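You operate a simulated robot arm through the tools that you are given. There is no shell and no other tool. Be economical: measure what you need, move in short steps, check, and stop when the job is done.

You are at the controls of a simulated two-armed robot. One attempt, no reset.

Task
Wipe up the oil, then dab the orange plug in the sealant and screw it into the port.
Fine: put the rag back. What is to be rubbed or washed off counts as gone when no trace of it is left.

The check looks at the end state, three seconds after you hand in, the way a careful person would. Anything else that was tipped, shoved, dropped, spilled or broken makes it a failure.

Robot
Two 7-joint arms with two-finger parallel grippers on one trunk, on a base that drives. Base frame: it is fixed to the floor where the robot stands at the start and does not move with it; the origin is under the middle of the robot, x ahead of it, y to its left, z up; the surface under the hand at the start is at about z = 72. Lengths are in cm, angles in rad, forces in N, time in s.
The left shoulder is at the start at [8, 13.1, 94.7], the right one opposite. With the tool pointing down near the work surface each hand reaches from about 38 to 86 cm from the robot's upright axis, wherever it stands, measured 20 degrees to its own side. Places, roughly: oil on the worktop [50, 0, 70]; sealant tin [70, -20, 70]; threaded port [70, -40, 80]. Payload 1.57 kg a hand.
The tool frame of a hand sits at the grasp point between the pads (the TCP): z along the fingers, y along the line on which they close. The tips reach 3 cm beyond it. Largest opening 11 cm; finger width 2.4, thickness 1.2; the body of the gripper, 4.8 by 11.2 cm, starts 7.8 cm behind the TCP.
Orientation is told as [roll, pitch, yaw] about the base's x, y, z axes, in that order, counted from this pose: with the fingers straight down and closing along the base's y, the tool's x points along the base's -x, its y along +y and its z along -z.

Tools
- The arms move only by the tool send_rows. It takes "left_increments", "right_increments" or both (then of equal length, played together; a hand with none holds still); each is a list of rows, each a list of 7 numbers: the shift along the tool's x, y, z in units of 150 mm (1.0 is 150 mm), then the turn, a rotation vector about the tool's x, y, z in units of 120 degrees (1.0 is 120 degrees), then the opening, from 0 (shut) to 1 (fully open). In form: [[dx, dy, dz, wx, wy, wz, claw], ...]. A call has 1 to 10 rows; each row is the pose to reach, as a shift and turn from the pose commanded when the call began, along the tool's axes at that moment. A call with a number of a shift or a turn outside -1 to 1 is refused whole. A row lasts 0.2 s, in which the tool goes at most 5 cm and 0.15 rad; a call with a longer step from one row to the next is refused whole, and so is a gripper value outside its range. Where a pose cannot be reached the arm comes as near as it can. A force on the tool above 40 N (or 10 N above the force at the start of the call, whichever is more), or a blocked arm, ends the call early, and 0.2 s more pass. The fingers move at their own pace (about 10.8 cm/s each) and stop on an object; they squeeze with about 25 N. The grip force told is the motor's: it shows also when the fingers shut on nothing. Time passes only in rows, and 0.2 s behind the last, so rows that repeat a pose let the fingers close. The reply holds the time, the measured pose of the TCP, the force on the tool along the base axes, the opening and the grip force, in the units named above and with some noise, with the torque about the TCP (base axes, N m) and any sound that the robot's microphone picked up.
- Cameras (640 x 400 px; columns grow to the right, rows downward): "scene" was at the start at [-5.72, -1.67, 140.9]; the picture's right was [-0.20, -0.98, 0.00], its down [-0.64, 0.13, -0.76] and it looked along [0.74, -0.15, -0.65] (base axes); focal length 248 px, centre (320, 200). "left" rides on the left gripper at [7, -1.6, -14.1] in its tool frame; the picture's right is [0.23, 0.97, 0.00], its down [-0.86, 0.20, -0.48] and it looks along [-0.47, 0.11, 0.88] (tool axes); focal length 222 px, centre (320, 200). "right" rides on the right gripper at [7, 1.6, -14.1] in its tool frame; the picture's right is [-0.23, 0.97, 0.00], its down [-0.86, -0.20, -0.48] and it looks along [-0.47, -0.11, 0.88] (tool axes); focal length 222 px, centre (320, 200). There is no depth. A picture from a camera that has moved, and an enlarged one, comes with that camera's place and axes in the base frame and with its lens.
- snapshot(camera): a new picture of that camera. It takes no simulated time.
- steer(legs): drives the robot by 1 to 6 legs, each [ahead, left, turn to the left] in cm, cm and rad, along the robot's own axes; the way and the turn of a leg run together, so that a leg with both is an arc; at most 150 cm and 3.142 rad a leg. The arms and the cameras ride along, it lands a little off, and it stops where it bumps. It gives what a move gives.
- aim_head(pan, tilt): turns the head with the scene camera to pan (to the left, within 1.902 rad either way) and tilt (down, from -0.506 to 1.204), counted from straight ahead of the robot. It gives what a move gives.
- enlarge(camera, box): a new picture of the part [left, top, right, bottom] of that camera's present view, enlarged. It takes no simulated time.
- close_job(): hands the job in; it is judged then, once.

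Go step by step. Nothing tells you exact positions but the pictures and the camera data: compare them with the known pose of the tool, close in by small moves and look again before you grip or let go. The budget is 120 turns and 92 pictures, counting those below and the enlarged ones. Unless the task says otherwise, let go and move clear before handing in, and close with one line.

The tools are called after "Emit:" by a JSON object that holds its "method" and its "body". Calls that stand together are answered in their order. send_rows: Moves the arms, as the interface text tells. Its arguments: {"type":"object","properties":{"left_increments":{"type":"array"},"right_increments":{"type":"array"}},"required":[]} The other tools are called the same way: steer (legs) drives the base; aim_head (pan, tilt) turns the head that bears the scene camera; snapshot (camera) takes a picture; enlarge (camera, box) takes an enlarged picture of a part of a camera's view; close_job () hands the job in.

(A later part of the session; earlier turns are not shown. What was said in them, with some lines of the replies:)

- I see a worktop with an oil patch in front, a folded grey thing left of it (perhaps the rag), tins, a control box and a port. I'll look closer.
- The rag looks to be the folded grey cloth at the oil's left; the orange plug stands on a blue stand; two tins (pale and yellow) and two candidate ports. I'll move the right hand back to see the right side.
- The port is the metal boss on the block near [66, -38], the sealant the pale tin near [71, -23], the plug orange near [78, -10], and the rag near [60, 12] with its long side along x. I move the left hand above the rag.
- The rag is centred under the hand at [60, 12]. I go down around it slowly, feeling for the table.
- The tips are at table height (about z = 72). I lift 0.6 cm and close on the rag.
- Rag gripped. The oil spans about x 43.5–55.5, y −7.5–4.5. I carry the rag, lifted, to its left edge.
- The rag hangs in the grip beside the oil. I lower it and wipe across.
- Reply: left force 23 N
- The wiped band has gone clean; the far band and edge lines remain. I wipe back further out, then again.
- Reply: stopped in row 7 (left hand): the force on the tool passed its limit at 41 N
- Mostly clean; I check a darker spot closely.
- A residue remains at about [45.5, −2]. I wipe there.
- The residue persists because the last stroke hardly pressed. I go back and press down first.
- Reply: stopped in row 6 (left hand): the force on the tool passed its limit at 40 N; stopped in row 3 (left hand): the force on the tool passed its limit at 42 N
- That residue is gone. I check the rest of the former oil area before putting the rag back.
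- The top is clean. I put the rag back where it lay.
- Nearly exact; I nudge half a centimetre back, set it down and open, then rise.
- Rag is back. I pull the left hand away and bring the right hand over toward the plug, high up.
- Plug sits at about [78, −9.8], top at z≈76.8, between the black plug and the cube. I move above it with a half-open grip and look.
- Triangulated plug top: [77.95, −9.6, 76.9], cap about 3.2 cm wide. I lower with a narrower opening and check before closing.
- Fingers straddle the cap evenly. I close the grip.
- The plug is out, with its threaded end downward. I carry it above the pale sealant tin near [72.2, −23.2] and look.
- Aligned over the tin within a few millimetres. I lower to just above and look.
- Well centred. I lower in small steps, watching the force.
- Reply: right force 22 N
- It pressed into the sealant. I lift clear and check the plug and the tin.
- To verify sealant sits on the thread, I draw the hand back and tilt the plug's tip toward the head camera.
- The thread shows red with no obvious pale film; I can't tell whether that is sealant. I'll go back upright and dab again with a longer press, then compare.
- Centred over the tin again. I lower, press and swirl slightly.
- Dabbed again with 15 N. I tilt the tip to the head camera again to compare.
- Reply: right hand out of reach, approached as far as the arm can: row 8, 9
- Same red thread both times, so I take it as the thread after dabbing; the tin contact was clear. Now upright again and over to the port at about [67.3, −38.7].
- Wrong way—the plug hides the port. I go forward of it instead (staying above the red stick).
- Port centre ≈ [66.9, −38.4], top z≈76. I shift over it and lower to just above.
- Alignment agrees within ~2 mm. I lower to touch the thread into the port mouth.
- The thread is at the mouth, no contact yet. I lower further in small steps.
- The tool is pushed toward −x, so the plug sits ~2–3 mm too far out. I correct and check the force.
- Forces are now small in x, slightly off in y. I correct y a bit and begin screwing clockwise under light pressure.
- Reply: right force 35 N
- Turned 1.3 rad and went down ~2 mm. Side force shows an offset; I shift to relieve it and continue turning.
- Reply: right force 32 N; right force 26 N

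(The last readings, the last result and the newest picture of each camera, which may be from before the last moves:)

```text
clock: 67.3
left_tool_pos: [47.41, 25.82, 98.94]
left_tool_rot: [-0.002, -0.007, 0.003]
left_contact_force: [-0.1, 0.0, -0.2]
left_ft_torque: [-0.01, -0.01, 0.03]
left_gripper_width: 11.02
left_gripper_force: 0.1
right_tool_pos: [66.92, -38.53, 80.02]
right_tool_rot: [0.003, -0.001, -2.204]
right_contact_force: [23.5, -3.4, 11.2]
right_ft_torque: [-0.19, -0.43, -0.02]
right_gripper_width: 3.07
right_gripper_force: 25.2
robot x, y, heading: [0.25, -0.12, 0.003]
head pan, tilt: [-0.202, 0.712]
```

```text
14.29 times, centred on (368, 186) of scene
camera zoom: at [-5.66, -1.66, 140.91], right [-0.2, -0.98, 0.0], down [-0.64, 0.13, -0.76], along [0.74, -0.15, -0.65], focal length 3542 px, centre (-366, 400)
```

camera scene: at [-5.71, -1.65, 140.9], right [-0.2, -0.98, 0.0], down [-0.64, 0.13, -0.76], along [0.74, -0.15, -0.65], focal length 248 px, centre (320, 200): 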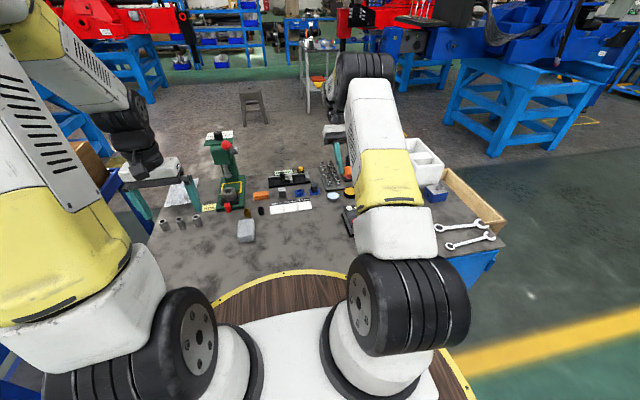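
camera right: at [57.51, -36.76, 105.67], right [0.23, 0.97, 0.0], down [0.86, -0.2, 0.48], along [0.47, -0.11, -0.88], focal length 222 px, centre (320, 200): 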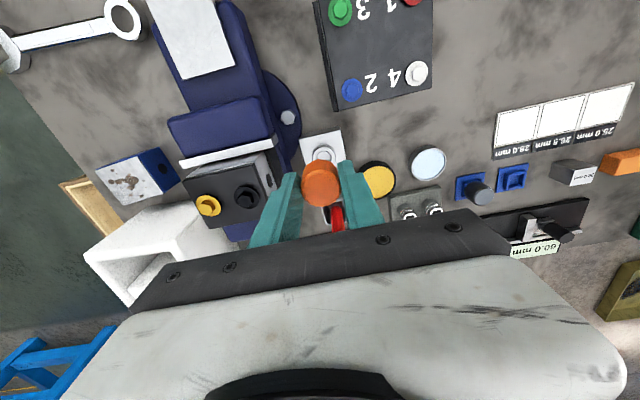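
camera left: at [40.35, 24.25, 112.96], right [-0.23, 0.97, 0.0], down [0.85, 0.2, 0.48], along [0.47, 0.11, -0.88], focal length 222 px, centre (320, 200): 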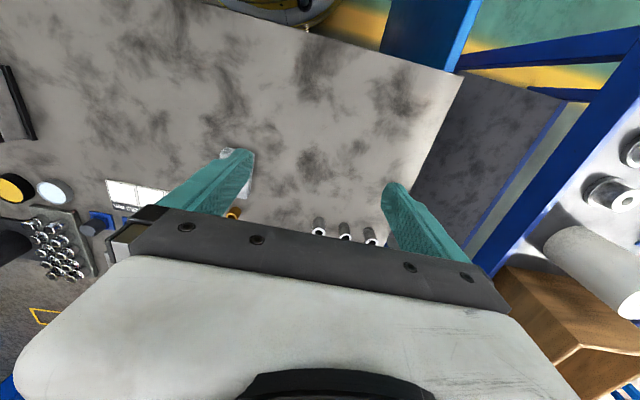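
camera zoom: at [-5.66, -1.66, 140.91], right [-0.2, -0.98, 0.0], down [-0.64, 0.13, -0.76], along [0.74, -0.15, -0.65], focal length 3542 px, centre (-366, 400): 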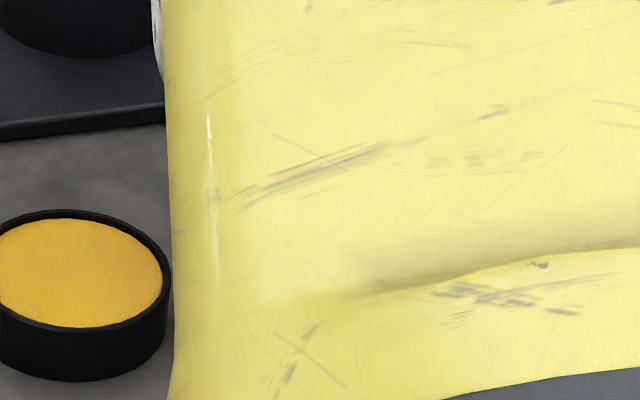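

Turned 2.2 rad in total. I release the plug, and look at it from the hand camera.

Emit:
{"method": "send_rows", "body": {"right_increments": [[0, 0, 0, 0, 0, 0, 0.35], [0, 0, 0, 0, 0, 0, 0.5], [0, 0, 0, 0, 0, 0, 0.5], [0, 0, -0.1, 0, 0, 0, 0.5], [0, 0, -0.3, 0, 0, 0, 0.5], [0, 0, -0.4, 0, 0, 0, 0.5]]}}

Emit:
{"method": "snapshot", "body": {"camera": "right"}}

```text
clock: 68.7
left_tool_pos: [47.34, 25.87, 98.85]
left_tool_rot: [-0.001, -0.004, 0.003]
left_contact_force: [0.1, 0.6, 0.3]
left_ft_torque: [0.0, 0.01, 0.02]
left_gripper_width: 11.0
left_gripper_force: 0.1
right_tool_pos: [66.94, -38.38, 86.09]
right_tool_rot: [0.0, -0.001, -2.2]
right_contact_force: [0.1, -0.5, -0.2]
right_ft_torque: [0.0, 0.01, 0.01]
right_gripper_width: 5.5
right_gripper_force: 0.1
robot x, y, heading: [-0.41, -0.04, -0.004]
head pan, tilt: [-0.202, 0.712]
```

```text
33 pictures are left
camera right: at [72.17, -33.59, 100.43], right [0.65, -0.76, 0.0], down [-0.66, -0.57, 0.48], along [-0.36, -0.31, -0.88], focal length 222 px, centre (320, 200)
```

right: 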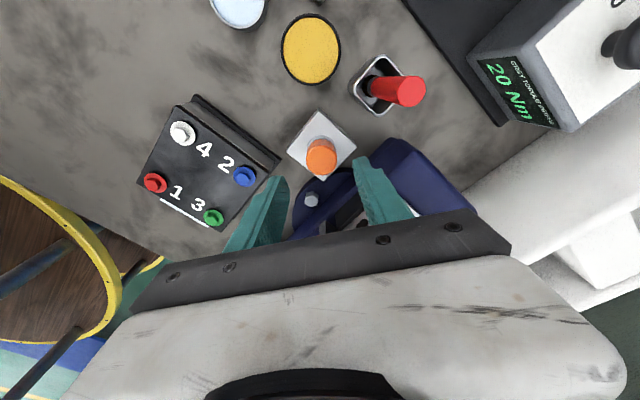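

Emit:
{"method": "enlarge", "body": {"camera": "right", "box": [272, 100, 368, 190]}}

```text
4.44 times, centred on (320, 145) of right
camera zoom: at [72.17, -33.59, 100.43], right [0.65, -0.76, 0.0], down [-0.66, -0.57, 0.48], along [-0.36, -0.31, -0.88], focal length 987 px, centre (320, 444)
```

zoom: 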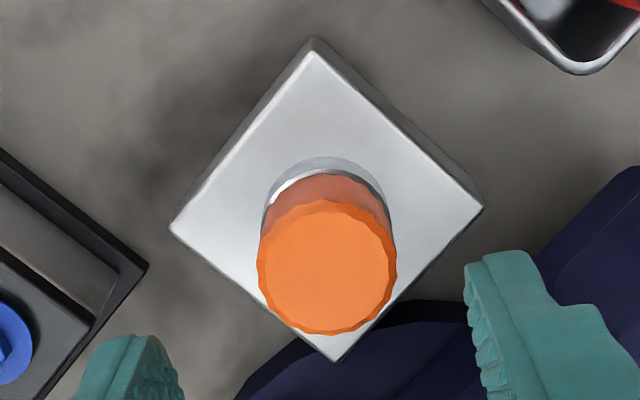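

The plug stands upright in the port. I rotate the open hand back counter-clockwise for another stroke.

Emit:
{"method": "send_rows", "body": {"right_increments": [[0, 0, 0, 0, 0, -0.07, 0.5], [0, 0, 0, 0, 0, -0.14, 0.5], [0, 0, 0, 0, 0, -0.21, 0.5], [0, 0, 0, 0, 0, -0.28, 0.5], [0, 0, 0, 0, 0, -0.35, 0.5], [0, 0, 0, 0, 0, -0.42, 0.5], [0, 0, 0, 0, 0, -0.49, 0.5], [0, 0, 0, 0, 0, -0.56, 0.5], [0, 0, 0, 0, 0, -0.63, 0.5], [0, 0, 0, 0, 0, -0.7, 0.5]]}}

Emit:
{"method": "send_rows", "body": {"right_increments": [[0, 0, 0, 0, 0, -0.07, 0.5], [0, 0, 0, 0, 0, -0.14, 0.5], [0, 0, 0, 0, 0, -0.21, 0.5], [0, 0, 0, 0, 0, -0.28, 0.5], [0, 0, 0, 0, 0, -0.35, 0.5], [0, 0, 0, 0, 0, -0.42, 0.5], [0, 0, 0, 0, 0, -0.49, 0.5], [0, 0, 0, 0, 0, -0.56, 0.5], [0, 0, 0, 0, 0, -0.63, 0.5], [0, 0, 0, 0, 0, -0.7, 0.5]]}}

Emit:
{"method": "send_rows", "body": {"right_increments": [[0, 0, 0, 0, 0, -0.07, 0.5], [0, 0, 0, 0, 0, -0.14, 0.5], [0, 0, 0, 0, 0, -0.21, 0.5], [0, 0, 0, 0, 0, -0.28, 0.5], [0, 0, 0, 0, 0, -0.35, 0.5], [0, 0, 0, 0, 0, -0.42, 0.5], [0, 0, 0, 0, 0, -0.42, 0.5]]}}

Emit:
{"method": "enlarge", "body": {"camera": "right", "box": [240, 80, 400, 200]}}

```text
clock: 70.9
left_tool_pos: [47.34, 25.99, 98.91]
left_tool_rot: [-0.001, -0.006, 0.003]
left_contact_force: [-1.1, -0.1, 0.0]
left_ft_torque: [-0.01, 0.01, -0.03]
left_gripper_width: 11.0
left_gripper_force: 0.0
right_tool_pos: [66.78, -38.32, 86.08]
right_tool_rot: [0.001, 0.001, -0.729]
right_contact_force: [0.5, 0.9, -0.8]
right_ft_torque: [0.0, 0.0, -0.03]
right_gripper_width: 5.5
right_gripper_force: 0.0
robot x, y, heading: [0.22, -0.21, 0.004]
head pan, tilt: [-0.202, 0.712]
```

```text
clock: 73.1
left_tool_pos: [47.29, 25.92, 98.83]
left_tool_rot: [-0.002, -0.005, 0.001]
left_contact_force: [0.3, -0.9, 0.5]
left_ft_torque: [-0.02, 0.02, -0.01]
left_gripper_width: 10.99
left_gripper_force: 0.0
right_tool_pos: [66.83, -38.29, 85.95]
right_tool_rot: [-0.001, 0.0, 0.737]
right_contact_force: [-0.3, -0.6, -0.5]
right_ft_torque: [-0.04, 0.01, 0.01]
right_gripper_width: 5.51
right_gripper_force: 0.0
robot x, y, heading: [-0.03, -0.1, 0.001]
head pan, tilt: [-0.202, 0.712]
```

```text
clock: 74.7
left_tool_pos: [47.39, 25.77, 98.87]
left_tool_rot: [-0.002, -0.005, 0.003]
left_contact_force: [-0.2, 0.1, 0.4]
left_ft_torque: [0.02, 0.01, 0.05]
left_gripper_width: 10.99
left_gripper_force: 0.0
right_tool_pos: [66.88, -38.38, 86.01]
right_tool_rot: [-0.001, 0.0, 1.614]
right_contact_force: [-0.2, -0.4, -0.2]
right_ft_torque: [-0.01, 0.04, 0.0]
right_gripper_width: 5.51
right_gripper_force: 0.1
robot x, y, heading: [-0.13, -0.14, 0.005]
head pan, tilt: [-0.202, 0.712]
```

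```text
3.33 times, centred on (320, 140) of right
camera zoom: at [65.38, -45.24, 100.27], right [-0.98, 0.18, 0.0], down [0.16, 0.86, 0.48], along [0.09, 0.47, -0.88], focal length 740 px, centre (320, 400)
```

zoom: 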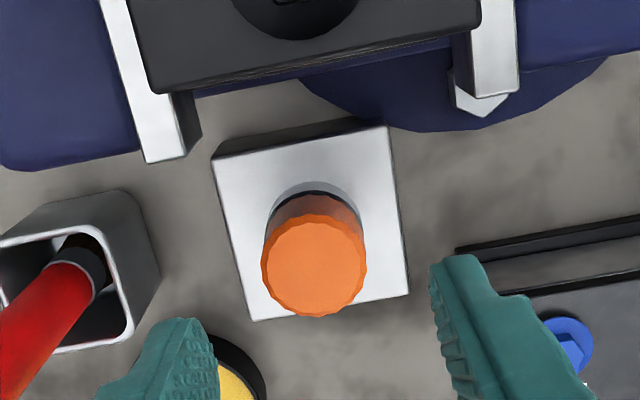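

Plug cap top triangulates to [66.91, −38.3, 79.1]. I re-centre, lower and grip again.

Emit:
{"method": "send_rows", "body": {"right_increments": [[0.009, -0.015, 0, 0, 0, 0, 0.43], [0.009, -0.015, 0.15, 0, 0, 0, 0.43], [0.009, -0.015, 0.3, 0, 0, 0, 0.43], [0.009, -0.015, 0.36, 0, 0, 0, 0.43], [0.009, -0.015, 0.39, 0, 0, 0, 0.43], [0.009, -0.015, 0.39, 0, 0, 0, 0.3], [0.009, -0.015, 0.39, 0, 0, 0, 0.1], [0.009, -0.015, 0.39, 0, 0, 0, 0], [0.009, -0.015, 0.39, 0, 0, 0, 0]]}}

```text
clock: 76.7
left_tool_pos: [47.37, 25.78, 99.0]
left_tool_rot: [-0.002, -0.005, 0.001]
left_contact_force: [0.4, 0.2, 0.1]
left_ft_torque: [0.01, -0.02, -0.02]
left_gripper_width: 10.98
left_gripper_force: 0.1
right_tool_pos: [67.01, -38.49, 80.05]
right_tool_rot: [0.001, -0.001, 1.615]
right_contact_force: [-6.9, 0.8, 0.0]
right_ft_torque: [-0.05, 0.19, 0.0]
right_gripper_width: 3.06
right_gripper_force: 25.2
robot x, y, heading: [-0.25, 0.04, 0.001]
head pan, tilt: [-0.202, 0.712]
```

Gripped. Screw on clockwise with slight down feed.

Emit:
{"method": "send_rows", "body": {"right_increments": [[0, 0.005, 0.001, 0, 0, 0.07, 0], [0, 0.005, 0.002, 0, 0, 0.14, 0], [0, 0.005, 0.003, 0, 0, 0.21, 0], [0, 0.005, 0.004, 0, 0, 0.28, 0], [0, 0.005, 0.005, 0, 0, 0.35, 0], [0, 0.005, 0.006, 0, 0, 0.42, 0], [0, 0.005, 0.007, 0, 0, 0.49, 0], [0, 0.005, 0.008, 0, 0, 0.56, 0], [0, 0.005, 0.009, 0, 0, 0.63, 0], [0, 0.005, 0.01, 0, 0, 0.7, 0]]}}

```text
clock: 78.9
left_tool_pos: [47.31, 25.93, 98.95]
left_tool_rot: [-0.003, -0.005, 0.002]
left_contact_force: [-0.6, 0.1, -0.5]
left_ft_torque: [-0.01, 0.0, 0.01]
left_gripper_width: 10.98
left_gripper_force: 0.1
right_tool_pos: [66.92, -38.54, 80.09]
right_tool_rot: [0.0, 0.0, 0.145]
right_contact_force: [-0.9, 0.3, -0.4]
right_ft_torque: [-0.05, -0.05, 0.02]
right_gripper_width: 3.06
right_gripper_force: 25.3
robot x, y, heading: [-0.21, -0.4, 0.004]
head pan, tilt: [-0.202, 0.712]
```

No resistance yet; I continue, pressing a bit more.

Emit:
{"method": "send_rows", "body": {"right_increments": [[0, 0, 0.005, 0, 0, 0.07, 0], [0, 0, 0.01, 0, 0, 0.14, 0], [0, 0, 0.012, 0, 0, 0.21, 0], [0, 0, 0.014, 0, 0, 0.28, 0], [0, 0, 0.016, 0, 0, 0.35, 0], [0, 0, 0.018, 0, 0, 0.42, 0], [0, 0, 0.02, 0, 0, 0.49, 0], [0, 0, 0.022, 0, 0, 0.56, 0], [0, 0, 0.024, 0, 0, 0.63, 0], [0, 0, 0.026, 0, 0, 0.7, 0]]}}

```text
clock: 81.1
left_tool_pos: [47.34, 25.92, 98.84]
left_tool_rot: [-0.002, -0.004, 0.003]
left_contact_force: [0.3, -0.6, -0.2]
left_ft_torque: [0.01, 0.01, -0.01]
left_gripper_width: 11.0
left_gripper_force: 0.1
right_tool_pos: [66.93, -38.46, 79.55]
right_tool_rot: [0.0, -0.002, -1.323]
right_contact_force: [5.6, -6.5, 18.9]
right_ft_torque: [-0.21, -0.13, 0.11]
right_gripper_width: 3.06
right_gripper_force: 25.0
robot x, y, heading: [0.21, -0.43, 0.0]
head pan, tilt: [-0.202, 0.712]
```

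It went down ~5 mm, with 19 N now. Continue to the end of the stroke.

Emit:
{"method": "send_rows", "body": {"right_increments": [[0, 0, 0.002, 0, 0, 0.07, 0], [0, 0, 0.003, 0, 0, 0.14, 0], [0, 0, 0.004, 0, 0, 0.21, 0], [0, 0, 0.005, 0, 0, 0.28, 0], [0, 0, 0.006, 0, 0, 0.35, 0], [0, 0, 0.007, 0, 0, 0.42, 0], [0, 0, 0.008, 0, 0, 0.49, 0], [0, 0, 0.009, 0, 0, 0.56, 0]]}}

```text
clock: 82.9
left_tool_pos: [47.31, 25.89, 98.92]
left_tool_rot: [0.0, -0.004, 0.001]
left_contact_force: [-0.5, -1.7, -0.3]
left_ft_torque: [-0.03, -0.01, -0.02]
left_gripper_width: 11.01
left_gripper_force: 0.0
right_tool_pos: [66.89, -38.56, 79.44]
right_tool_rot: [-0.002, -0.001, -2.494]
right_contact_force: [10.4, -5.5, 3.7]
right_ft_torque: [-0.19, -0.26, 0.23]
right_gripper_width: 3.06
right_gripper_force: 25.1
robot x, y, heading: [-0.06, -0.01, 0.005]
head pan, tilt: [-0.202, 0.712]
```

Torque about z is growing (0.23 N m). Release, lift, rotate back and look.

Emit:
{"method": "send_rows", "body": {"right_increments": [[0, 0, 0, 0, 0, 0, 0.35], [0, 0, 0, 0, 0, 0, 0.45], [0, 0, 0, 0, 0, 0, 0.45], [0, 0, -0.1, 0, 0, 0, 0.45], [0, 0, -0.3, 0, 0, -0.07, 0.45], [0, 0, -0.4, 0, 0, -0.14, 0.45], [0, 0, -0.4, 0, 0, -0.21, 0.45], [0, 0, -0.4, 0, 0, -0.28, 0.45], [0, 0, -0.4, 0, 0, -0.35, 0.45], [0, 0, -0.4, 0, 0, -0.42, 0.45]]}}

Emit:
{"method": "send_rows", "body": {"right_increments": [[0, 0, 0, 0, 0, -0.07, 0.45], [0, 0, 0, 0, 0, -0.14, 0.45], [0, 0, 0, 0, 0, -0.21, 0.45], [0, 0, 0, 0, 0, -0.28, 0.45], [0, 0, 0, 0, 0, -0.35, 0.45], [0, 0, 0, 0, 0, -0.42, 0.45], [0, 0, 0, 0, 0, -0.49, 0.45], [0, 0, 0, 0, 0, -0.56, 0.45], [0, 0, 0, 0, 0, -0.63, 0.45], [0, 0, 0, 0, 0, -0.7, 0.45]]}}

Emit:
{"method": "send_rows", "body": {"right_increments": [[0, 0, 0, 0, 0, -0.07, 0.45], [0, 0, 0, 0, 0, -0.14, 0.45], [0, 0, 0, 0, 0, -0.21, 0.45], [0, 0, 0, 0, 0, -0.28, 0.45], [0, 0, 0, 0, 0, -0.35, 0.45], [0, 0, 0, 0, 0, -0.42, 0.45], [0, 0, 0, 0, 0, -0.49, 0.45], [0, 0, 0, 0, 0, -0.56, 0.45], [0, 0, 0, 0, 0, -0.63, 0.45], [0, 0, 0, 0, 0, -0.7, 0.45]]}}

Emit:
{"method": "enlarge", "body": {"camera": "right", "box": [260, 90, 388, 190]}}

Emit:
{"method": "enlarge", "body": {"camera": "scene", "box": [352, 172, 384, 200]}}

```text
clock: 85.1
left_tool_pos: [47.39, 25.88, 98.83]
left_tool_rot: [-0.003, -0.006, 0.001]
left_contact_force: [-0.6, 0.6, -0.9]
left_ft_torque: [0.0, -0.04, 0.02]
left_gripper_width: 11.0
left_gripper_force: 0.0
right_tool_pos: [66.95, -38.53, 85.48]
right_tool_rot: [0.0, 0.0, -1.609]
right_contact_force: [0.9, 0.1, 0.1]
right_ft_torque: [0.0, -0.03, -0.03]
right_gripper_width: 4.95
right_gripper_force: 0.0
robot x, y, heading: [-0.03, -0.06, 0.001]
head pan, tilt: [-0.202, 0.712]
```

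```text
clock: 87.3
left_tool_pos: [47.3, 25.84, 98.91]
left_tool_rot: [-0.001, -0.005, 0.003]
left_contact_force: [-0.4, -0.1, 0.5]
left_ft_torque: [-0.02, -0.01, 0.02]
left_gripper_width: 11.01
left_gripper_force: 0.1
right_tool_pos: [66.93, -38.61, 85.4]
right_tool_rot: [0.001, 0.0, -0.143]
right_contact_force: [1.1, 0.0, -0.4]
right_ft_torque: [-0.01, -0.01, -0.02]
right_gripper_width: 4.96
right_gripper_force: 0.0
robot x, y, heading: [0.04, 0.04, -0.002]
head pan, tilt: [-0.202, 0.712]
```

```text
clock: 89.5
left_tool_pos: [47.34, 25.94, 98.73]
left_tool_rot: [-0.002, -0.006, 0.003]
left_contact_force: [0.0, -0.6, 0.4]
left_ft_torque: [0.05, -0.01, -0.01]
left_gripper_width: 10.98
left_gripper_force: 0.1
right_tool_pos: [66.98, -38.42, 85.42]
right_tool_rot: [0.001, 0.002, 1.321]
right_contact_force: [0.3, 0.0, -0.5]
right_ft_torque: [-0.02, -0.02, -0.01]
right_gripper_width: 4.96
right_gripper_force: 0.0
robot x, y, heading: [0.36, 0.13, -0.0]
head pan, tilt: [-0.202, 0.712]
```

```text
4.00 times, centred on (324, 140) of right
camera zoom: at [63.55, -44.71, 99.71], right [-0.89, 0.46, 0.0], down [0.4, 0.78, 0.48], along [0.22, 0.42, -0.88], focal length 888 px, centre (304, 440)
```

zoom: 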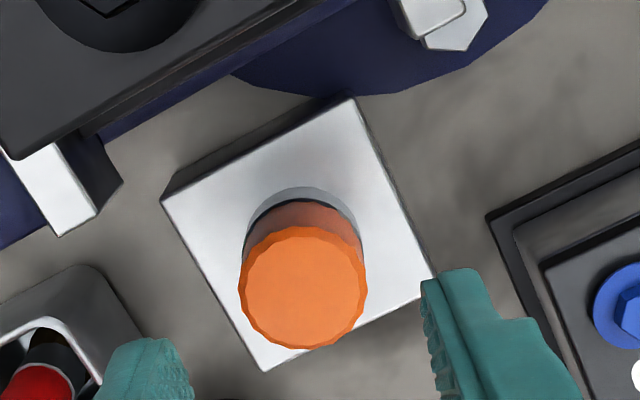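

```text
14.29 times, centred on (368, 186) of scene
camera zoom: at [-5.71, -1.65, 140.9], right [-0.2, -0.98, 0.0], down [-0.64, 0.13, -0.76], along [0.74, -0.15, -0.65], focal length 3542 px, centre (-366, 400)
```

zoom: 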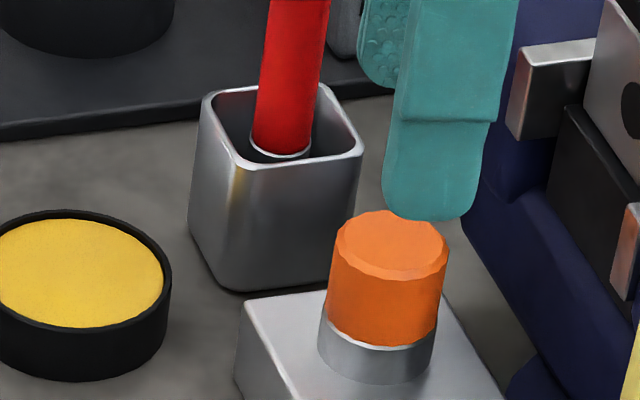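

The cap is nearly flush on the boss. One more stroke, gripping slightly higher so the tips clear the boss.

Emit:
{"method": "send_rows", "body": {"right_increments": [[0, 0, 0.15, 0, 0, 0, 0.45], [0, 0, 0.3, 0, 0, 0, 0.45], [0, 0, 0.35, 0, 0, 0, 0.45], [0, 0, 0.365, 0, 0, 0, 0.4], [0, 0, 0.365, 0, 0, 0, 0.3], [0, 0, 0.365, 0, 0, 0, 0.1], [0, 0, 0.365, 0, 0, 0, 0], [0, 0, 0.365, 0, 0, 0, 0], [0, 0, 0.365, 0, 0, 0, 0]]}}

Emit:
{"method": "send_rows", "body": {"right_increments": [[0, 0, 0.004, 0, 0, 0.07, 0], [0, 0, 0.008, 0, 0, 0.14, 0], [0, 0, 0.01, 0, 0, 0.21, 0], [0, 0, 0.012, 0, 0, 0.28, 0], [0, 0, 0.014, 0, 0, 0.35, 0], [0, 0, 0.016, 0, 0, 0.42, 0], [0, 0, 0.018, 0, 0, 0.49, 0], [0, 0, 0.02, 0, 0, 0.56, 0], [0, 0, 0.022, 0, 0, 0.63, 0], [0, 0, 0.024, 0, 0, 0.7, 0]]}}

```text
clock: 91.5
left_tool_pos: [47.36, 25.92, 98.9]
left_tool_rot: [0.0, -0.006, 0.003]
left_contact_force: [1.2, -0.7, 0.5]
left_ft_torque: [0.0, -0.01, -0.03]
left_gripper_width: 11.01
left_gripper_force: 0.0
right_tool_pos: [66.88, -38.57, 79.99]
right_tool_rot: [-0.001, -0.001, 1.319]
right_contact_force: [10.6, -4.5, 0.2]
right_ft_torque: [-0.08, -0.22, 0.03]
right_gripper_width: 3.08
right_gripper_force: 25.0
robot x, y, heading: [0.35, 0.16, -0.002]
head pan, tilt: [-0.202, 0.712]
```

```text
clock: 93.7
left_tool_pos: [47.58, 25.85, 98.88]
left_tool_rot: [-0.002, -0.004, 0.002]
left_contact_force: [0.7, 0.2, -0.1]
left_ft_torque: [-0.01, 0.02, -0.01]
left_gripper_width: 11.03
left_gripper_force: 0.0
right_tool_pos: [66.9, -38.54, 79.64]
right_tool_rot: [0.001, 0.003, -0.149]
right_contact_force: [1.9, -4.4, -0.4]
right_ft_torque: [-0.11, 0.01, 0.27]
right_gripper_width: 3.07
right_gripper_force: 24.9
robot x, y, heading: [0.2, 0.02, -0.002]
head pan, tilt: [-0.202, 0.712]
```

Descending with the turn (79.99→79.64), torque 0.27. Continue.

Emit:
{"method": "send_rows", "body": {"right_increments": [[0, 0, 0.002, 0, 0, 0.07, 0], [0, 0, 0.004, 0, 0, 0.14, 0], [0, 0, 0.006, 0, 0, 0.21, 0], [0, 0, 0.008, 0, 0, 0.28, 0], [0, 0, 0.01, 0, 0, 0.35, 0], [0, 0, 0.012, 0, 0, 0.42, 0], [0, 0, 0.014, 0, 0, 0.49, 0], [0, 0, 0.016, 0, 0, 0.56, 0], [0, 0, 0.018, 0, 0, 0.63, 0], [0, 0, 0.02, 0, 0, 0.7, 0]]}}

Emit:
{"method": "send_rows", "body": {"right_increments": [[0, 0, 0, 0, 0, 0.07, 0], [0, 0, 0.001, 0, 0, 0.14, 0], [0, 0, 0.002, 0, 0, 0.21, 0], [0, 0, 0.003, 0, 0, 0.28, 0], [0, 0, 0.004, 0, 0, 0.35, 0], [0, 0, 0.005, 0, 0, 0.42, 0], [0, 0, 0.006, 0, 0, 0.49, 0], [0, 0, 0.006, 0, 0, 0.56, 0]]}}

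```text
clock: 95.9
left_tool_pos: [47.36, 25.85, 98.8]
left_tool_rot: [-0.002, -0.005, 0.002]
left_contact_force: [-0.4, -0.3, -0.1]
left_ft_torque: [0.0, 0.01, 0.01]
left_gripper_width: 11.01
left_gripper_force: 0.2
right_tool_pos: [66.98, -38.52, 79.44]
right_tool_rot: [0.003, -0.003, -1.615]
right_contact_force: [1.1, -0.2, 10.3]
right_ft_torque: [-0.24, 0.45, 0.41]
right_gripper_width: 3.07
right_gripper_force: 25.0
robot x, y, heading: [-0.19, -0.31, -0.003]
head pan, tilt: [-0.202, 0.712]
```

```text
clock: 97.7
left_tool_pos: [47.34, 25.8, 98.86]
left_tool_rot: [-0.002, -0.006, 0.001]
left_contact_force: [0.4, -0.1, -0.3]
left_ft_torque: [0.03, 0.0, 0.0]
left_gripper_width: 11.01
left_gripper_force: 0.1
right_tool_pos: [66.77, -38.59, 79.23]
right_tool_rot: [0.0, -0.002, -2.79]
right_contact_force: [2.9, -4.3, 4.9]
right_ft_torque: [-0.1, 0.01, 0.3]
right_gripper_width: 3.11
right_gripper_force: 25.0
robot x, y, heading: [-0.07, -0.02, -0.0]
head pan, tilt: [-0.202, 0.712]
```

Torque reached ~0.4 N m, about what the pads can hold. Release, lift and inspect.

Emit:
{"method": "send_rows", "body": {"right_increments": [[0, 0, 0, 0, 0, 0, 0.35], [0, 0, 0, 0, 0, 0, 0.45], [0, 0, 0, 0, 0, 0, 0.45], [0, 0, -0.1, 0, 0, 0, 0.45], [0, 0, -0.3, 0, 0, -0.07, 0.45], [0, 0, -0.4, 0, 0, -0.14, 0.45], [0, 0, -0.4, 0, 0, -0.21, 0.45], [0, 0, -0.4, 0, 0, -0.28, 0.45], [0, 0, -0.4, 0, 0, -0.35, 0.45], [0, 0, -0.4, 0, 0, -0.42, 0.45]]}}

Emit:
{"method": "send_rows", "body": {"right_increments": [[0, 0, 0, 0, 0, -0.07, 0.45], [0, 0, 0, 0, 0, -0.14, 0.45], [0, 0, 0, 0, 0, -0.21, 0.45], [0, 0, 0, 0, 0, -0.28, 0.45], [0, 0, 0, 0, 0, -0.35, 0.45], [0, 0, 0, 0, 0, -0.42, 0.45], [0, 0, 0, 0, 0, -0.49, 0.45], [0, 0, 0, 0, 0, -0.56, 0.45], [0, 0, 0, 0, 0, -0.63, 0.45], [0, 0, 0, 0, 0, -0.7, 0.45]]}}

Emit:
{"method": "send_rows", "body": {"right_increments": [[0, 0, 0, 0, 0, -0.07, 0.45], [0, 0, 0, 0, 0, -0.14, 0.45], [0, 0, 0, 0, 0, -0.21, 0.45], [0, 0, 0, 0, 0, -0.28, 0.45], [0, 0, 0, 0, 0, -0.35, 0.45], [0, 0, 0, 0, 0, -0.42, 0.45], [0, 0, 0, 0, 0, -0.49, 0.45], [0, 0, 0, 0, 0, -0.56, 0.45], [0, 0, 0, 0, 0, -0.63, 0.45], [0, 0, 0, 0, 0, -0.7, 0.45]]}}

Emit:
{"method": "enlarge", "body": {"camera": "scene", "box": [352, 172, 384, 200]}}

Emit:
{"method": "enlarge", "body": {"camera": "right", "box": [280, 110, 360, 180]}}

```text
clock: 99.9
left_tool_pos: [47.43, 25.96, 98.88]
left_tool_rot: [-0.002, -0.006, 0.001]
left_contact_force: [-0.8, 0.3, -0.4]
left_ft_torque: [0.02, 0.01, -0.02]
left_gripper_width: 11.01
left_gripper_force: 0.0
right_tool_pos: [67.03, -38.5, 85.23]
right_tool_rot: [0.001, 0.0, -1.902]
right_contact_force: [0.2, -0.1, -0.1]
right_ft_torque: [0.03, 0.05, -0.02]
right_gripper_width: 4.97
right_gripper_force: 0.1
robot x, y, heading: [-0.03, -0.08, -0.003]
head pan, tilt: [-0.202, 0.712]
```

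```text
clock: 102.1
left_tool_pos: [47.45, 25.94, 98.75]
left_tool_rot: [-0.002, -0.005, 0.001]
left_contact_force: [-0.7, 0.3, -0.7]
left_ft_torque: [-0.02, -0.03, -0.03]
left_gripper_width: 10.97
left_gripper_force: 0.0
right_tool_pos: [66.92, -38.3, 85.23]
right_tool_rot: [0.001, 0.0, -0.436]
right_contact_force: [-0.6, 0.6, -0.2]
right_ft_torque: [-0.05, -0.01, -0.02]
right_gripper_width: 4.96
right_gripper_force: 0.1
robot x, y, heading: [0.01, 0.38, 0.002]
head pan, tilt: [-0.202, 0.712]
```

```text
clock: 104.3
left_tool_pos: [47.39, 25.88, 98.9]
left_tool_rot: [-0.002, -0.007, 0.002]
left_contact_force: [-0.4, 0.2, -0.3]
left_ft_torque: [0.01, -0.02, 0.0]
left_gripper_width: 10.99
left_gripper_force: 0.0
right_tool_pos: [67.04, -38.45, 85.25]
right_tool_rot: [0.0, 0.0, 1.03]
right_contact_force: [0.0, -0.9, 1.1]
right_ft_torque: [-0.01, 0.04, -0.02]
right_gripper_width: 4.95
right_gripper_force: 0.1
robot x, y, heading: [0.22, 0.37, -0.001]
head pan, tilt: [-0.202, 0.712]
```

```text
14.29 times, centred on (368, 186) of scene
camera zoom: at [-5.71, -1.65, 140.9], right [-0.2, -0.98, 0.0], down [-0.64, 0.13, -0.76], along [0.74, -0.15, -0.65], focal length 3542 px, centre (-366, 400)
```

zoom: 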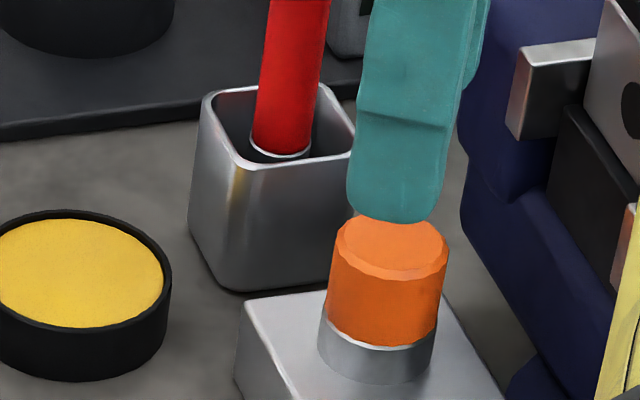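

```text
5.71 times, centred on (320, 145) of right
camera zoom: at [61.83, -43.46, 99.56], right [-0.72, 0.7, 0.0], down [0.61, 0.63, 0.48], along [0.33, 0.34, -0.88], focal length 1269 px, centre (320, 514)
```

zoom: 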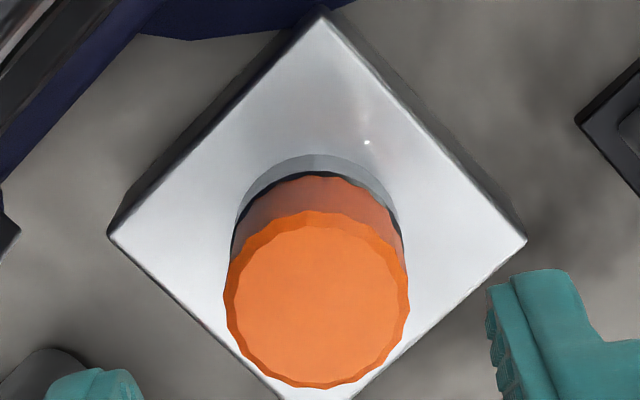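

The cap moved down about a millimetre more in that stroke, so it isn't bottomed for sure. Another stroke.

Emit:
{"method": "send_rows", "body": {"right_increments": [[0, 0, 0.15, 0, 0, 0, 0.45], [0, 0, 0.3, 0, 0, 0, 0.45], [0, 0, 0.34, 0, 0, 0, 0.45], [0, 0, 0.365, 0, 0, 0, 0.4], [0, 0, 0.365, 0, 0, 0, 0.3], [0, 0, 0.365, 0, 0, 0, 0.1], [0, 0, 0.365, 0, 0, 0, 0], [0, 0, 0.365, 0, 0, 0, 0], [0, 0, 0.365, 0, 0, 0, 0]]}}

Emit:
{"method": "send_rows", "body": {"right_increments": [[0, 0, 0.001, 0, 0, 0.07, 0], [0, 0, 0.002, 0, 0, 0.14, 0], [0, 0, 0.003, 0, 0, 0.21, 0], [0, 0, 0.004, 0, 0, 0.28, 0], [0, 0, 0.005, 0, 0, 0.35, 0], [0, 0, 0.006, 0, 0, 0.42, 0], [0, 0, 0.007, 0, 0, 0.49, 0], [0, 0, 0.008, 0, 0, 0.56, 0], [0, 0, 0.009, 0, 0, 0.63, 0], [0, 0, 0.01, 0, 0, 0.7, 0]]}}

Emit:
{"method": "send_rows", "body": {"right_increments": [[0, 0, 0.001, 0, 0, 0.07, 0], [0, 0, 0.002, 0, 0, 0.14, 0], [0, 0, 0.003, 0, 0, 0.21, 0], [0, 0, 0.004, 0, 0, 0.28, 0], [0, 0, 0.005, 0, 0, 0.35, 0], [0, 0, 0.006, 0, 0, 0.42, 0], [0, 0, 0.007, 0, 0, 0.49, 0], [0, 0, 0.008, 0, 0, 0.56, 0], [0, 0, 0.009, 0, 0, 0.63, 0], [0, 0, 0.01, 0, 0, 0.7, 0]]}}

Emit:
{"method": "send_rows", "body": {"right_increments": [[0, 0, 0, 0, 0, 0.07, 0], [0, 0, 0.001, 0, 0, 0.14, 0], [0, 0, 0.002, 0, 0, 0.21, 0], [0, 0, 0.003, 0, 0, 0.28, 0], [0, 0, 0.004, 0, 0, 0.35, 0], [0, 0, 0.005, 0, 0, 0.42, 0]]}}

```text
clock: 106.3
left_tool_pos: [47.36, 25.8, 98.83]
left_tool_rot: [0.0, -0.005, 0.003]
left_contact_force: [-0.3, -0.4, -0.4]
left_ft_torque: [0.02, 0.01, 0.0]
left_gripper_width: 11.0
left_gripper_force: 0.1
right_tool_pos: [67.03, -38.44, 79.81]
right_tool_rot: [0.001, -0.001, 1.027]
right_contact_force: [4.7, -1.7, -0.3]
right_ft_torque: [-0.08, -0.17, 0.02]
right_gripper_width: 3.07
right_gripper_force: 25.1
robot x, y, heading: [0.26, 0.27, -0.003]
head pan, tilt: [-0.202, 0.712]
```

```text
clock: 108.5
left_tool_pos: [47.36, 26.0, 98.88]
left_tool_rot: [-0.001, -0.004, 0.002]
left_contact_force: [-0.2, -0.9, -0.3]
left_ft_torque: [0.02, -0.03, 0.0]
left_gripper_width: 11.01
left_gripper_force: 0.1
right_tool_pos: [66.93, -38.54, 79.54]
right_tool_rot: [0.0, 0.002, -0.44]
right_contact_force: [-0.5, -1.9, 1.4]
right_ft_torque: [-0.15, 0.05, 0.23]
right_gripper_width: 3.08
right_gripper_force: 25.5
robot x, y, heading: [0.1, -0.18, 0.001]
head pan, tilt: [-0.202, 0.712]
```

```text
clock: 110.7
left_tool_pos: [47.5, 25.92, 98.83]
left_tool_rot: [-0.004, -0.006, 0.002]
left_contact_force: [-0.1, -0.3, 0.6]
left_ft_torque: [-0.02, 0.0, 0.03]
left_gripper_width: 10.99
left_gripper_force: 0.0
right_tool_pos: [66.98, -38.62, 79.48]
right_tool_rot: [0.0, 0.0, -1.908]
right_contact_force: [4.6, 0.6, 1.7]
right_ft_torque: [-0.02, 0.14, 0.41]
right_gripper_width: 3.09
right_gripper_force: 24.9
robot x, y, heading: [-0.2, 0.16, 0.001]
head pan, tilt: [-0.202, 0.712]
```

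```text
clock: 112.1
left_tool_pos: [47.39, 25.88, 98.89]
left_tool_rot: [-0.002, -0.006, 0.002]
left_contact_force: [0.5, 0.6, 0.5]
left_ft_torque: [0.01, -0.04, -0.01]
left_gripper_width: 10.98
left_gripper_force: 0.1
right_tool_pos: [66.91, -38.56, 79.4]
right_tool_rot: [0.002, -0.001, -2.788]
right_contact_force: [-0.6, -0.8, 3.1]
right_ft_torque: [-0.05, 0.02, 0.37]
right_gripper_width: 3.09
right_gripper_force: 24.6
robot x, y, heading: [0.21, 0.16, 0.002]
head pan, tilt: [-0.202, 0.712]
```

Emit:
{"method": "send_rows", "body": {"right_increments": [[0, 0, 0, 0, 0, 0, 0.35], [0, 0, 0, 0, 0, 0, 0.45], [0, 0, 0, 0, 0, 0, 0.45], [0, 0, -0.1, 0, 0, 0, 0.45], [0, 0, -0.3, 0, 0, -0.07, 0.45], [0, 0, -0.4, 0, 0, -0.14, 0.45], [0, 0, -0.4, 0, 0, -0.21, 0.45], [0, 0, -0.4, 0, 0, -0.28, 0.45], [0, 0, -0.4, 0, 0, -0.35, 0.45], [0, 0, -0.4, 0, 0, -0.42, 0.45]]}}

Emit:
{"method": "send_rows", "body": {"right_increments": [[0, 0, 0, 0, 0, -0.07, 0.45], [0, 0, 0, 0, 0, -0.14, 0.45], [0, 0, 0, 0, 0, -0.21, 0.45], [0, 0, 0, 0, 0, -0.28, 0.45], [0, 0, 0, 0, 0, -0.35, 0.45], [0, 0, 0, 0, 0, -0.42, 0.45], [0, 0, 0, 0, 0, -0.49, 0.45], [0, 0, 0, 0, 0, -0.56, 0.45], [0, 0, 0, 0, 0, -0.63, 0.45], [0, 0, 0, 0, 0, -0.7, 0.45]]}}

Emit:
{"method": "send_rows", "body": {"right_increments": [[0, 0, 0, 0, 0, -0.07, 0.45], [0, 0, 0, 0, 0, -0.14, 0.45], [0, 0, 0, 0, 0, -0.21, 0.45], [0, 0, 0, 0, 0, -0.28, 0.45], [0, 0, 0, 0, 0, -0.35, 0.45], [0, 0, 0, 0, 0, -0.42, 0.45], [0, 0, 0, 0, 0, -0.49, 0.45], [0, 0, 0, 0, 0, -0.56, 0.45], [0, 0, 0, 0, 0, -0.63, 0.45], [0, 0, 0, 0, 0, -0.7, 0.45]]}}

Emit:
{"method": "enlarge", "body": {"camera": "scene", "box": [352, 172, 384, 200]}}

Emit:
{"method": "enlarge", "body": {"camera": "right", "box": [280, 110, 360, 180]}}

```text
clock: 114.3
left_tool_pos: [47.3, 25.92, 98.81]
left_tool_rot: [-0.001, -0.005, 0.003]
left_contact_force: [0.9, 0.2, -0.3]
left_ft_torque: [0.02, 0.02, -0.02]
left_gripper_width: 11.01
left_gripper_force: 0.0
right_tool_pos: [67.05, -38.55, 85.32]
right_tool_rot: [-0.001, 0.0, -1.903]
right_contact_force: [-0.3, 0.0, 0.1]
right_ft_torque: [-0.01, -0.02, 0.01]
right_gripper_width: 4.96
right_gripper_force: 0.0
robot x, y, heading: [-0.07, -0.04, -0.0]
head pan, tilt: [-0.202, 0.712]
```

```text
clock: 116.5
left_tool_pos: [47.44, 25.81, 98.85]
left_tool_rot: [-0.001, -0.007, 0.002]
left_contact_force: [0.2, -1.5, -0.4]
left_ft_torque: [0.01, 0.01, 0.04]
left_gripper_width: 11.03
left_gripper_force: 0.0
right_tool_pos: [66.97, -38.5, 85.35]
right_tool_rot: [-0.001, 0.001, -0.436]
right_contact_force: [0.3, 0.1, -0.4]
right_ft_torque: [-0.01, 0.0, 0.02]
right_gripper_width: 4.97
right_gripper_force: 0.0
robot x, y, heading: [0.04, -0.12, 0.002]
head pan, tilt: [-0.202, 0.712]
```

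```text
clock: 118.7
left_tool_pos: [47.38, 26.0, 98.89]
left_tool_rot: [-0.001, -0.005, 0.002]
left_contact_force: [-0.2, 0.1, 0.2]
left_ft_torque: [0.03, 0.0, 0.0]
left_gripper_width: 11.0
left_gripper_force: 0.1
right_tool_pos: [66.99, -38.56, 85.32]
right_tool_rot: [0.0, 0.0, 1.028]
right_contact_force: [-0.6, -0.3, 0.7]
right_ft_torque: [-0.02, 0.01, 0.0]
right_gripper_width: 4.94
right_gripper_force: 0.1
robot x, y, heading: [-0.49, 0.11, 0.001]
head pan, tilt: [-0.202, 0.712]
```

```text
14.29 times, centred on (368, 186) of scene
camera zoom: at [-5.71, -1.65, 140.9], right [-0.2, -0.98, 0.0], down [-0.64, 0.13, -0.76], along [0.74, -0.15, -0.65], focal length 3542 px, centre (-366, 400)
```

zoom: 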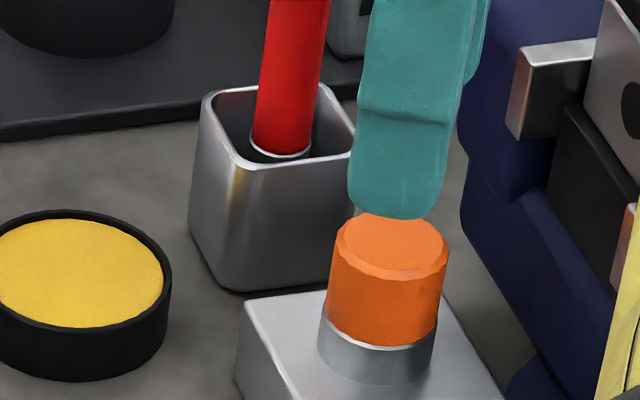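

```text
5.71 times, centred on (320, 145) of right
camera zoom: at [61.85, -43.48, 99.68], right [-0.72, 0.7, 0.0], down [0.61, 0.63, 0.48], along [0.33, 0.34, -0.88], focal length 1269 px, centre (320, 514)
```

zoom: 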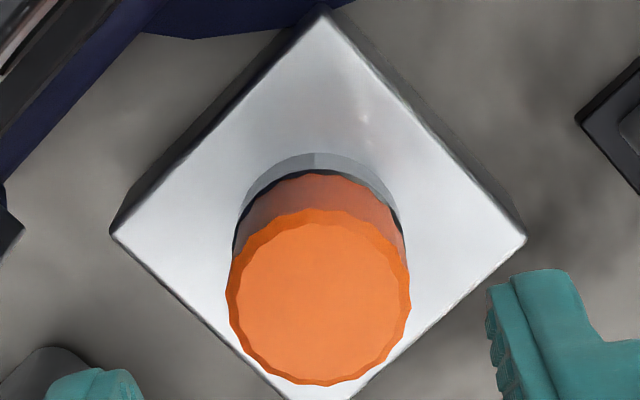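

The cap no longer moves between strokes and the turn just reaches the pads' slip torque: it is seated. I lift clear and take a last look.

Emit:
{"method": "send_rows", "body": {"right_increments": [[0, 0, -0.2, 0, 0, 0.07, 0.45], [0, 0, -0.45, 0, 0, 0.14, 0.45], [0, 0, -0.7, 0, 0, 0.21, 0.45], [0, 0, -0.95, 0, 0, 0.28, 0.5], [0, 0, -0.95, 0, 0, 0.35, 0.5], [0, 0, -0.95, 0, 0, 0.42, 0.5], [0, 0, -0.95, 0, 0, 0.49, 0.5]]}}

Emit:
{"method": "send_rows", "body": {"right_increments": [[0.3, 0, 0, 0, 0, 0, 0.5], [0.6, -0.1, 0, 0, 0, 0, 0.5], [0.9, -0.2, 0, 0, 0, 0, 0.5], [1, -0.4, 0, 0, 0, 0, 0.5], [1, -0.4, 0, 0, 0, 0, 0.5]]}}

Emit:
{"method": "snapshot", "body": {"camera": "scene"}}

Emit:
{"method": "enlarge", "body": {"camera": "scene", "box": [260, 110, 420, 260]}}

Emit:
{"method": "enlarge", "body": {"camera": "scene", "box": [354, 176, 378, 200]}}

```text
clock: 120.3
left_tool_pos: [47.35, 25.83, 98.74]
left_tool_rot: [-0.002, -0.004, 0.002]
left_contact_force: [1.5, -0.3, -1.5]
left_ft_torque: [0.03, 0.0, 0.05]
left_gripper_width: 10.99
left_gripper_force: 0.0
right_tool_pos: [67.02, -38.56, 99.63]
right_tool_rot: [-0.001, 0.001, -0.004]
right_contact_force: [0.2, -1.0, 0.3]
right_ft_torque: [0.04, -0.03, 0.01]
right_gripper_width: 5.46
right_gripper_force: 0.1
robot x, y, heading: [0.37, -0.29, -0.002]
head pan, tilt: [-0.202, 0.712]
```

```text
clock: 121.5
left_tool_pos: [47.43, 25.83, 98.8]
left_tool_rot: [-0.001, -0.006, 0.002]
left_contact_force: [-0.4, -0.2, 0.6]
left_ft_torque: [0.0, 0.01, 0.02]
left_gripper_width: 11.0
left_gripper_force: 0.1
right_tool_pos: [52.17, -44.76, 99.61]
right_tool_rot: [-0.001, 0.001, 0.0]
right_contact_force: [0.0, 0.2, 0.2]
right_ft_torque: [0.02, 0.04, 0.0]
right_gripper_width: 5.5
right_gripper_force: 0.0
robot x, y, heading: [0.07, 0.26, -0.001]
head pan, tilt: [-0.202, 0.712]
```

```text
24 pictures are left
camera scene: at [-5.72, -1.65, 140.9], right [-0.2, -0.98, 0.0], down [-0.64, 0.13, -0.76], along [0.74, -0.15, -0.65], focal length 248 px, centre (320, 200)
```

scene: 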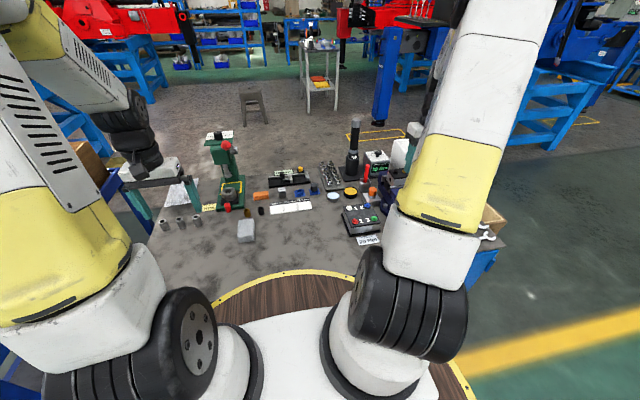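

```text
2.67 times, centred on (340, 185) of scene
camera zoom: at [-5.72, -1.65, 140.9], right [-0.2, -0.98, 0.0], down [-0.64, 0.13, -0.76], along [0.74, -0.15, -0.65], focal length 661 px, centre (267, 240)
```

zoom: 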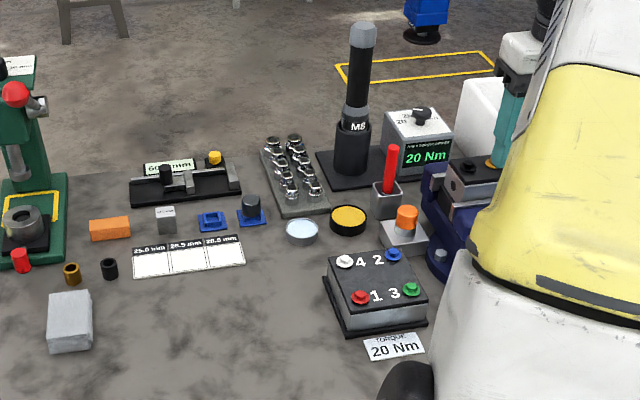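

```text
16.00 times, centred on (366, 188) of scene
camera zoom: at [-5.72, -1.65, 140.9], right [-0.2, -0.98, 0.0], down [-0.64, 0.13, -0.76], along [0.74, -0.15, -0.65], focal length 3967 px, centre (-416, 392)
```

zoom: 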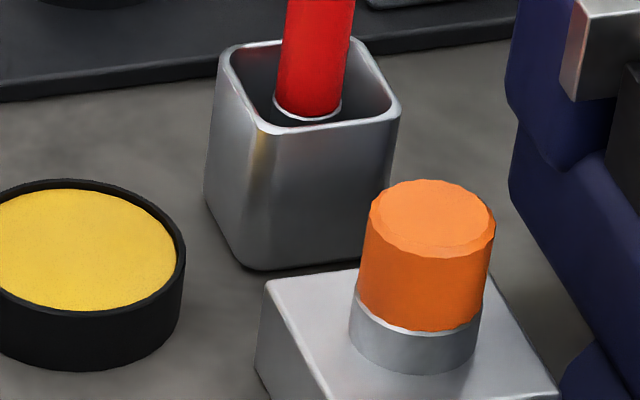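

Emit:
{"method": "enlarge", "body": {"camera": "scene", "box": [361, 190, 377, 200]}}

Emit:
{"method": "enlarge", "body": {"camera": "scene", "box": [210, 190, 330, 270]}}

```text
16.00 times, centred on (369, 195) of scene
camera zoom: at [-5.72, -1.65, 140.9], right [-0.2, -0.98, 0.0], down [-0.64, 0.13, -0.76], along [0.74, -0.15, -0.65], focal length 3967 px, centre (-464, 280)
```

zoom: 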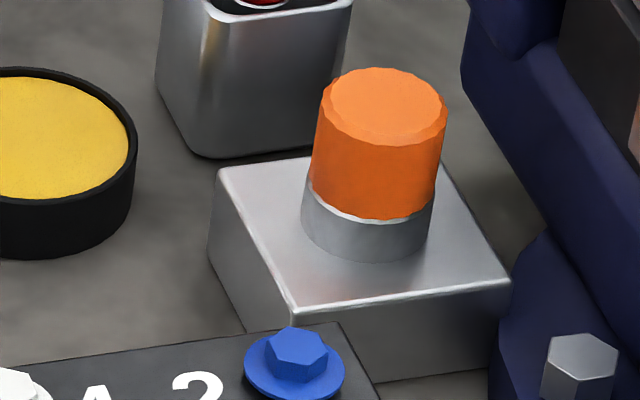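

```text
5.00 times, centred on (270, 230) of scene
camera zoom: at [-5.72, -1.65, 140.9], right [-0.2, -0.98, 0.0], down [-0.64, 0.13, -0.76], along [0.74, -0.15, -0.65], focal length 1240 px, centre (570, 50)
```

zoom: 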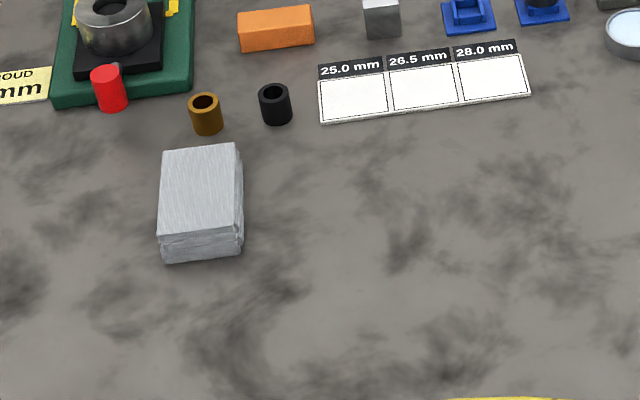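

The worktop is clean, the rag is back, the plug is seated in the port and nothing else has moved. Handing in.

Emit:
{"method": "close_job", "body": {}}

```text
The job is handed in.
```

I wiped up the oil, put the rag back where it lay, dabbed the orange plug in the pale tin and screwed it into the port until it stopped moving. I saw no sealant film on the plug's thread after two firm dabs, so I can't confirm that any stuck. I took the pale tin to be the sealant because its position matched the one you gave.
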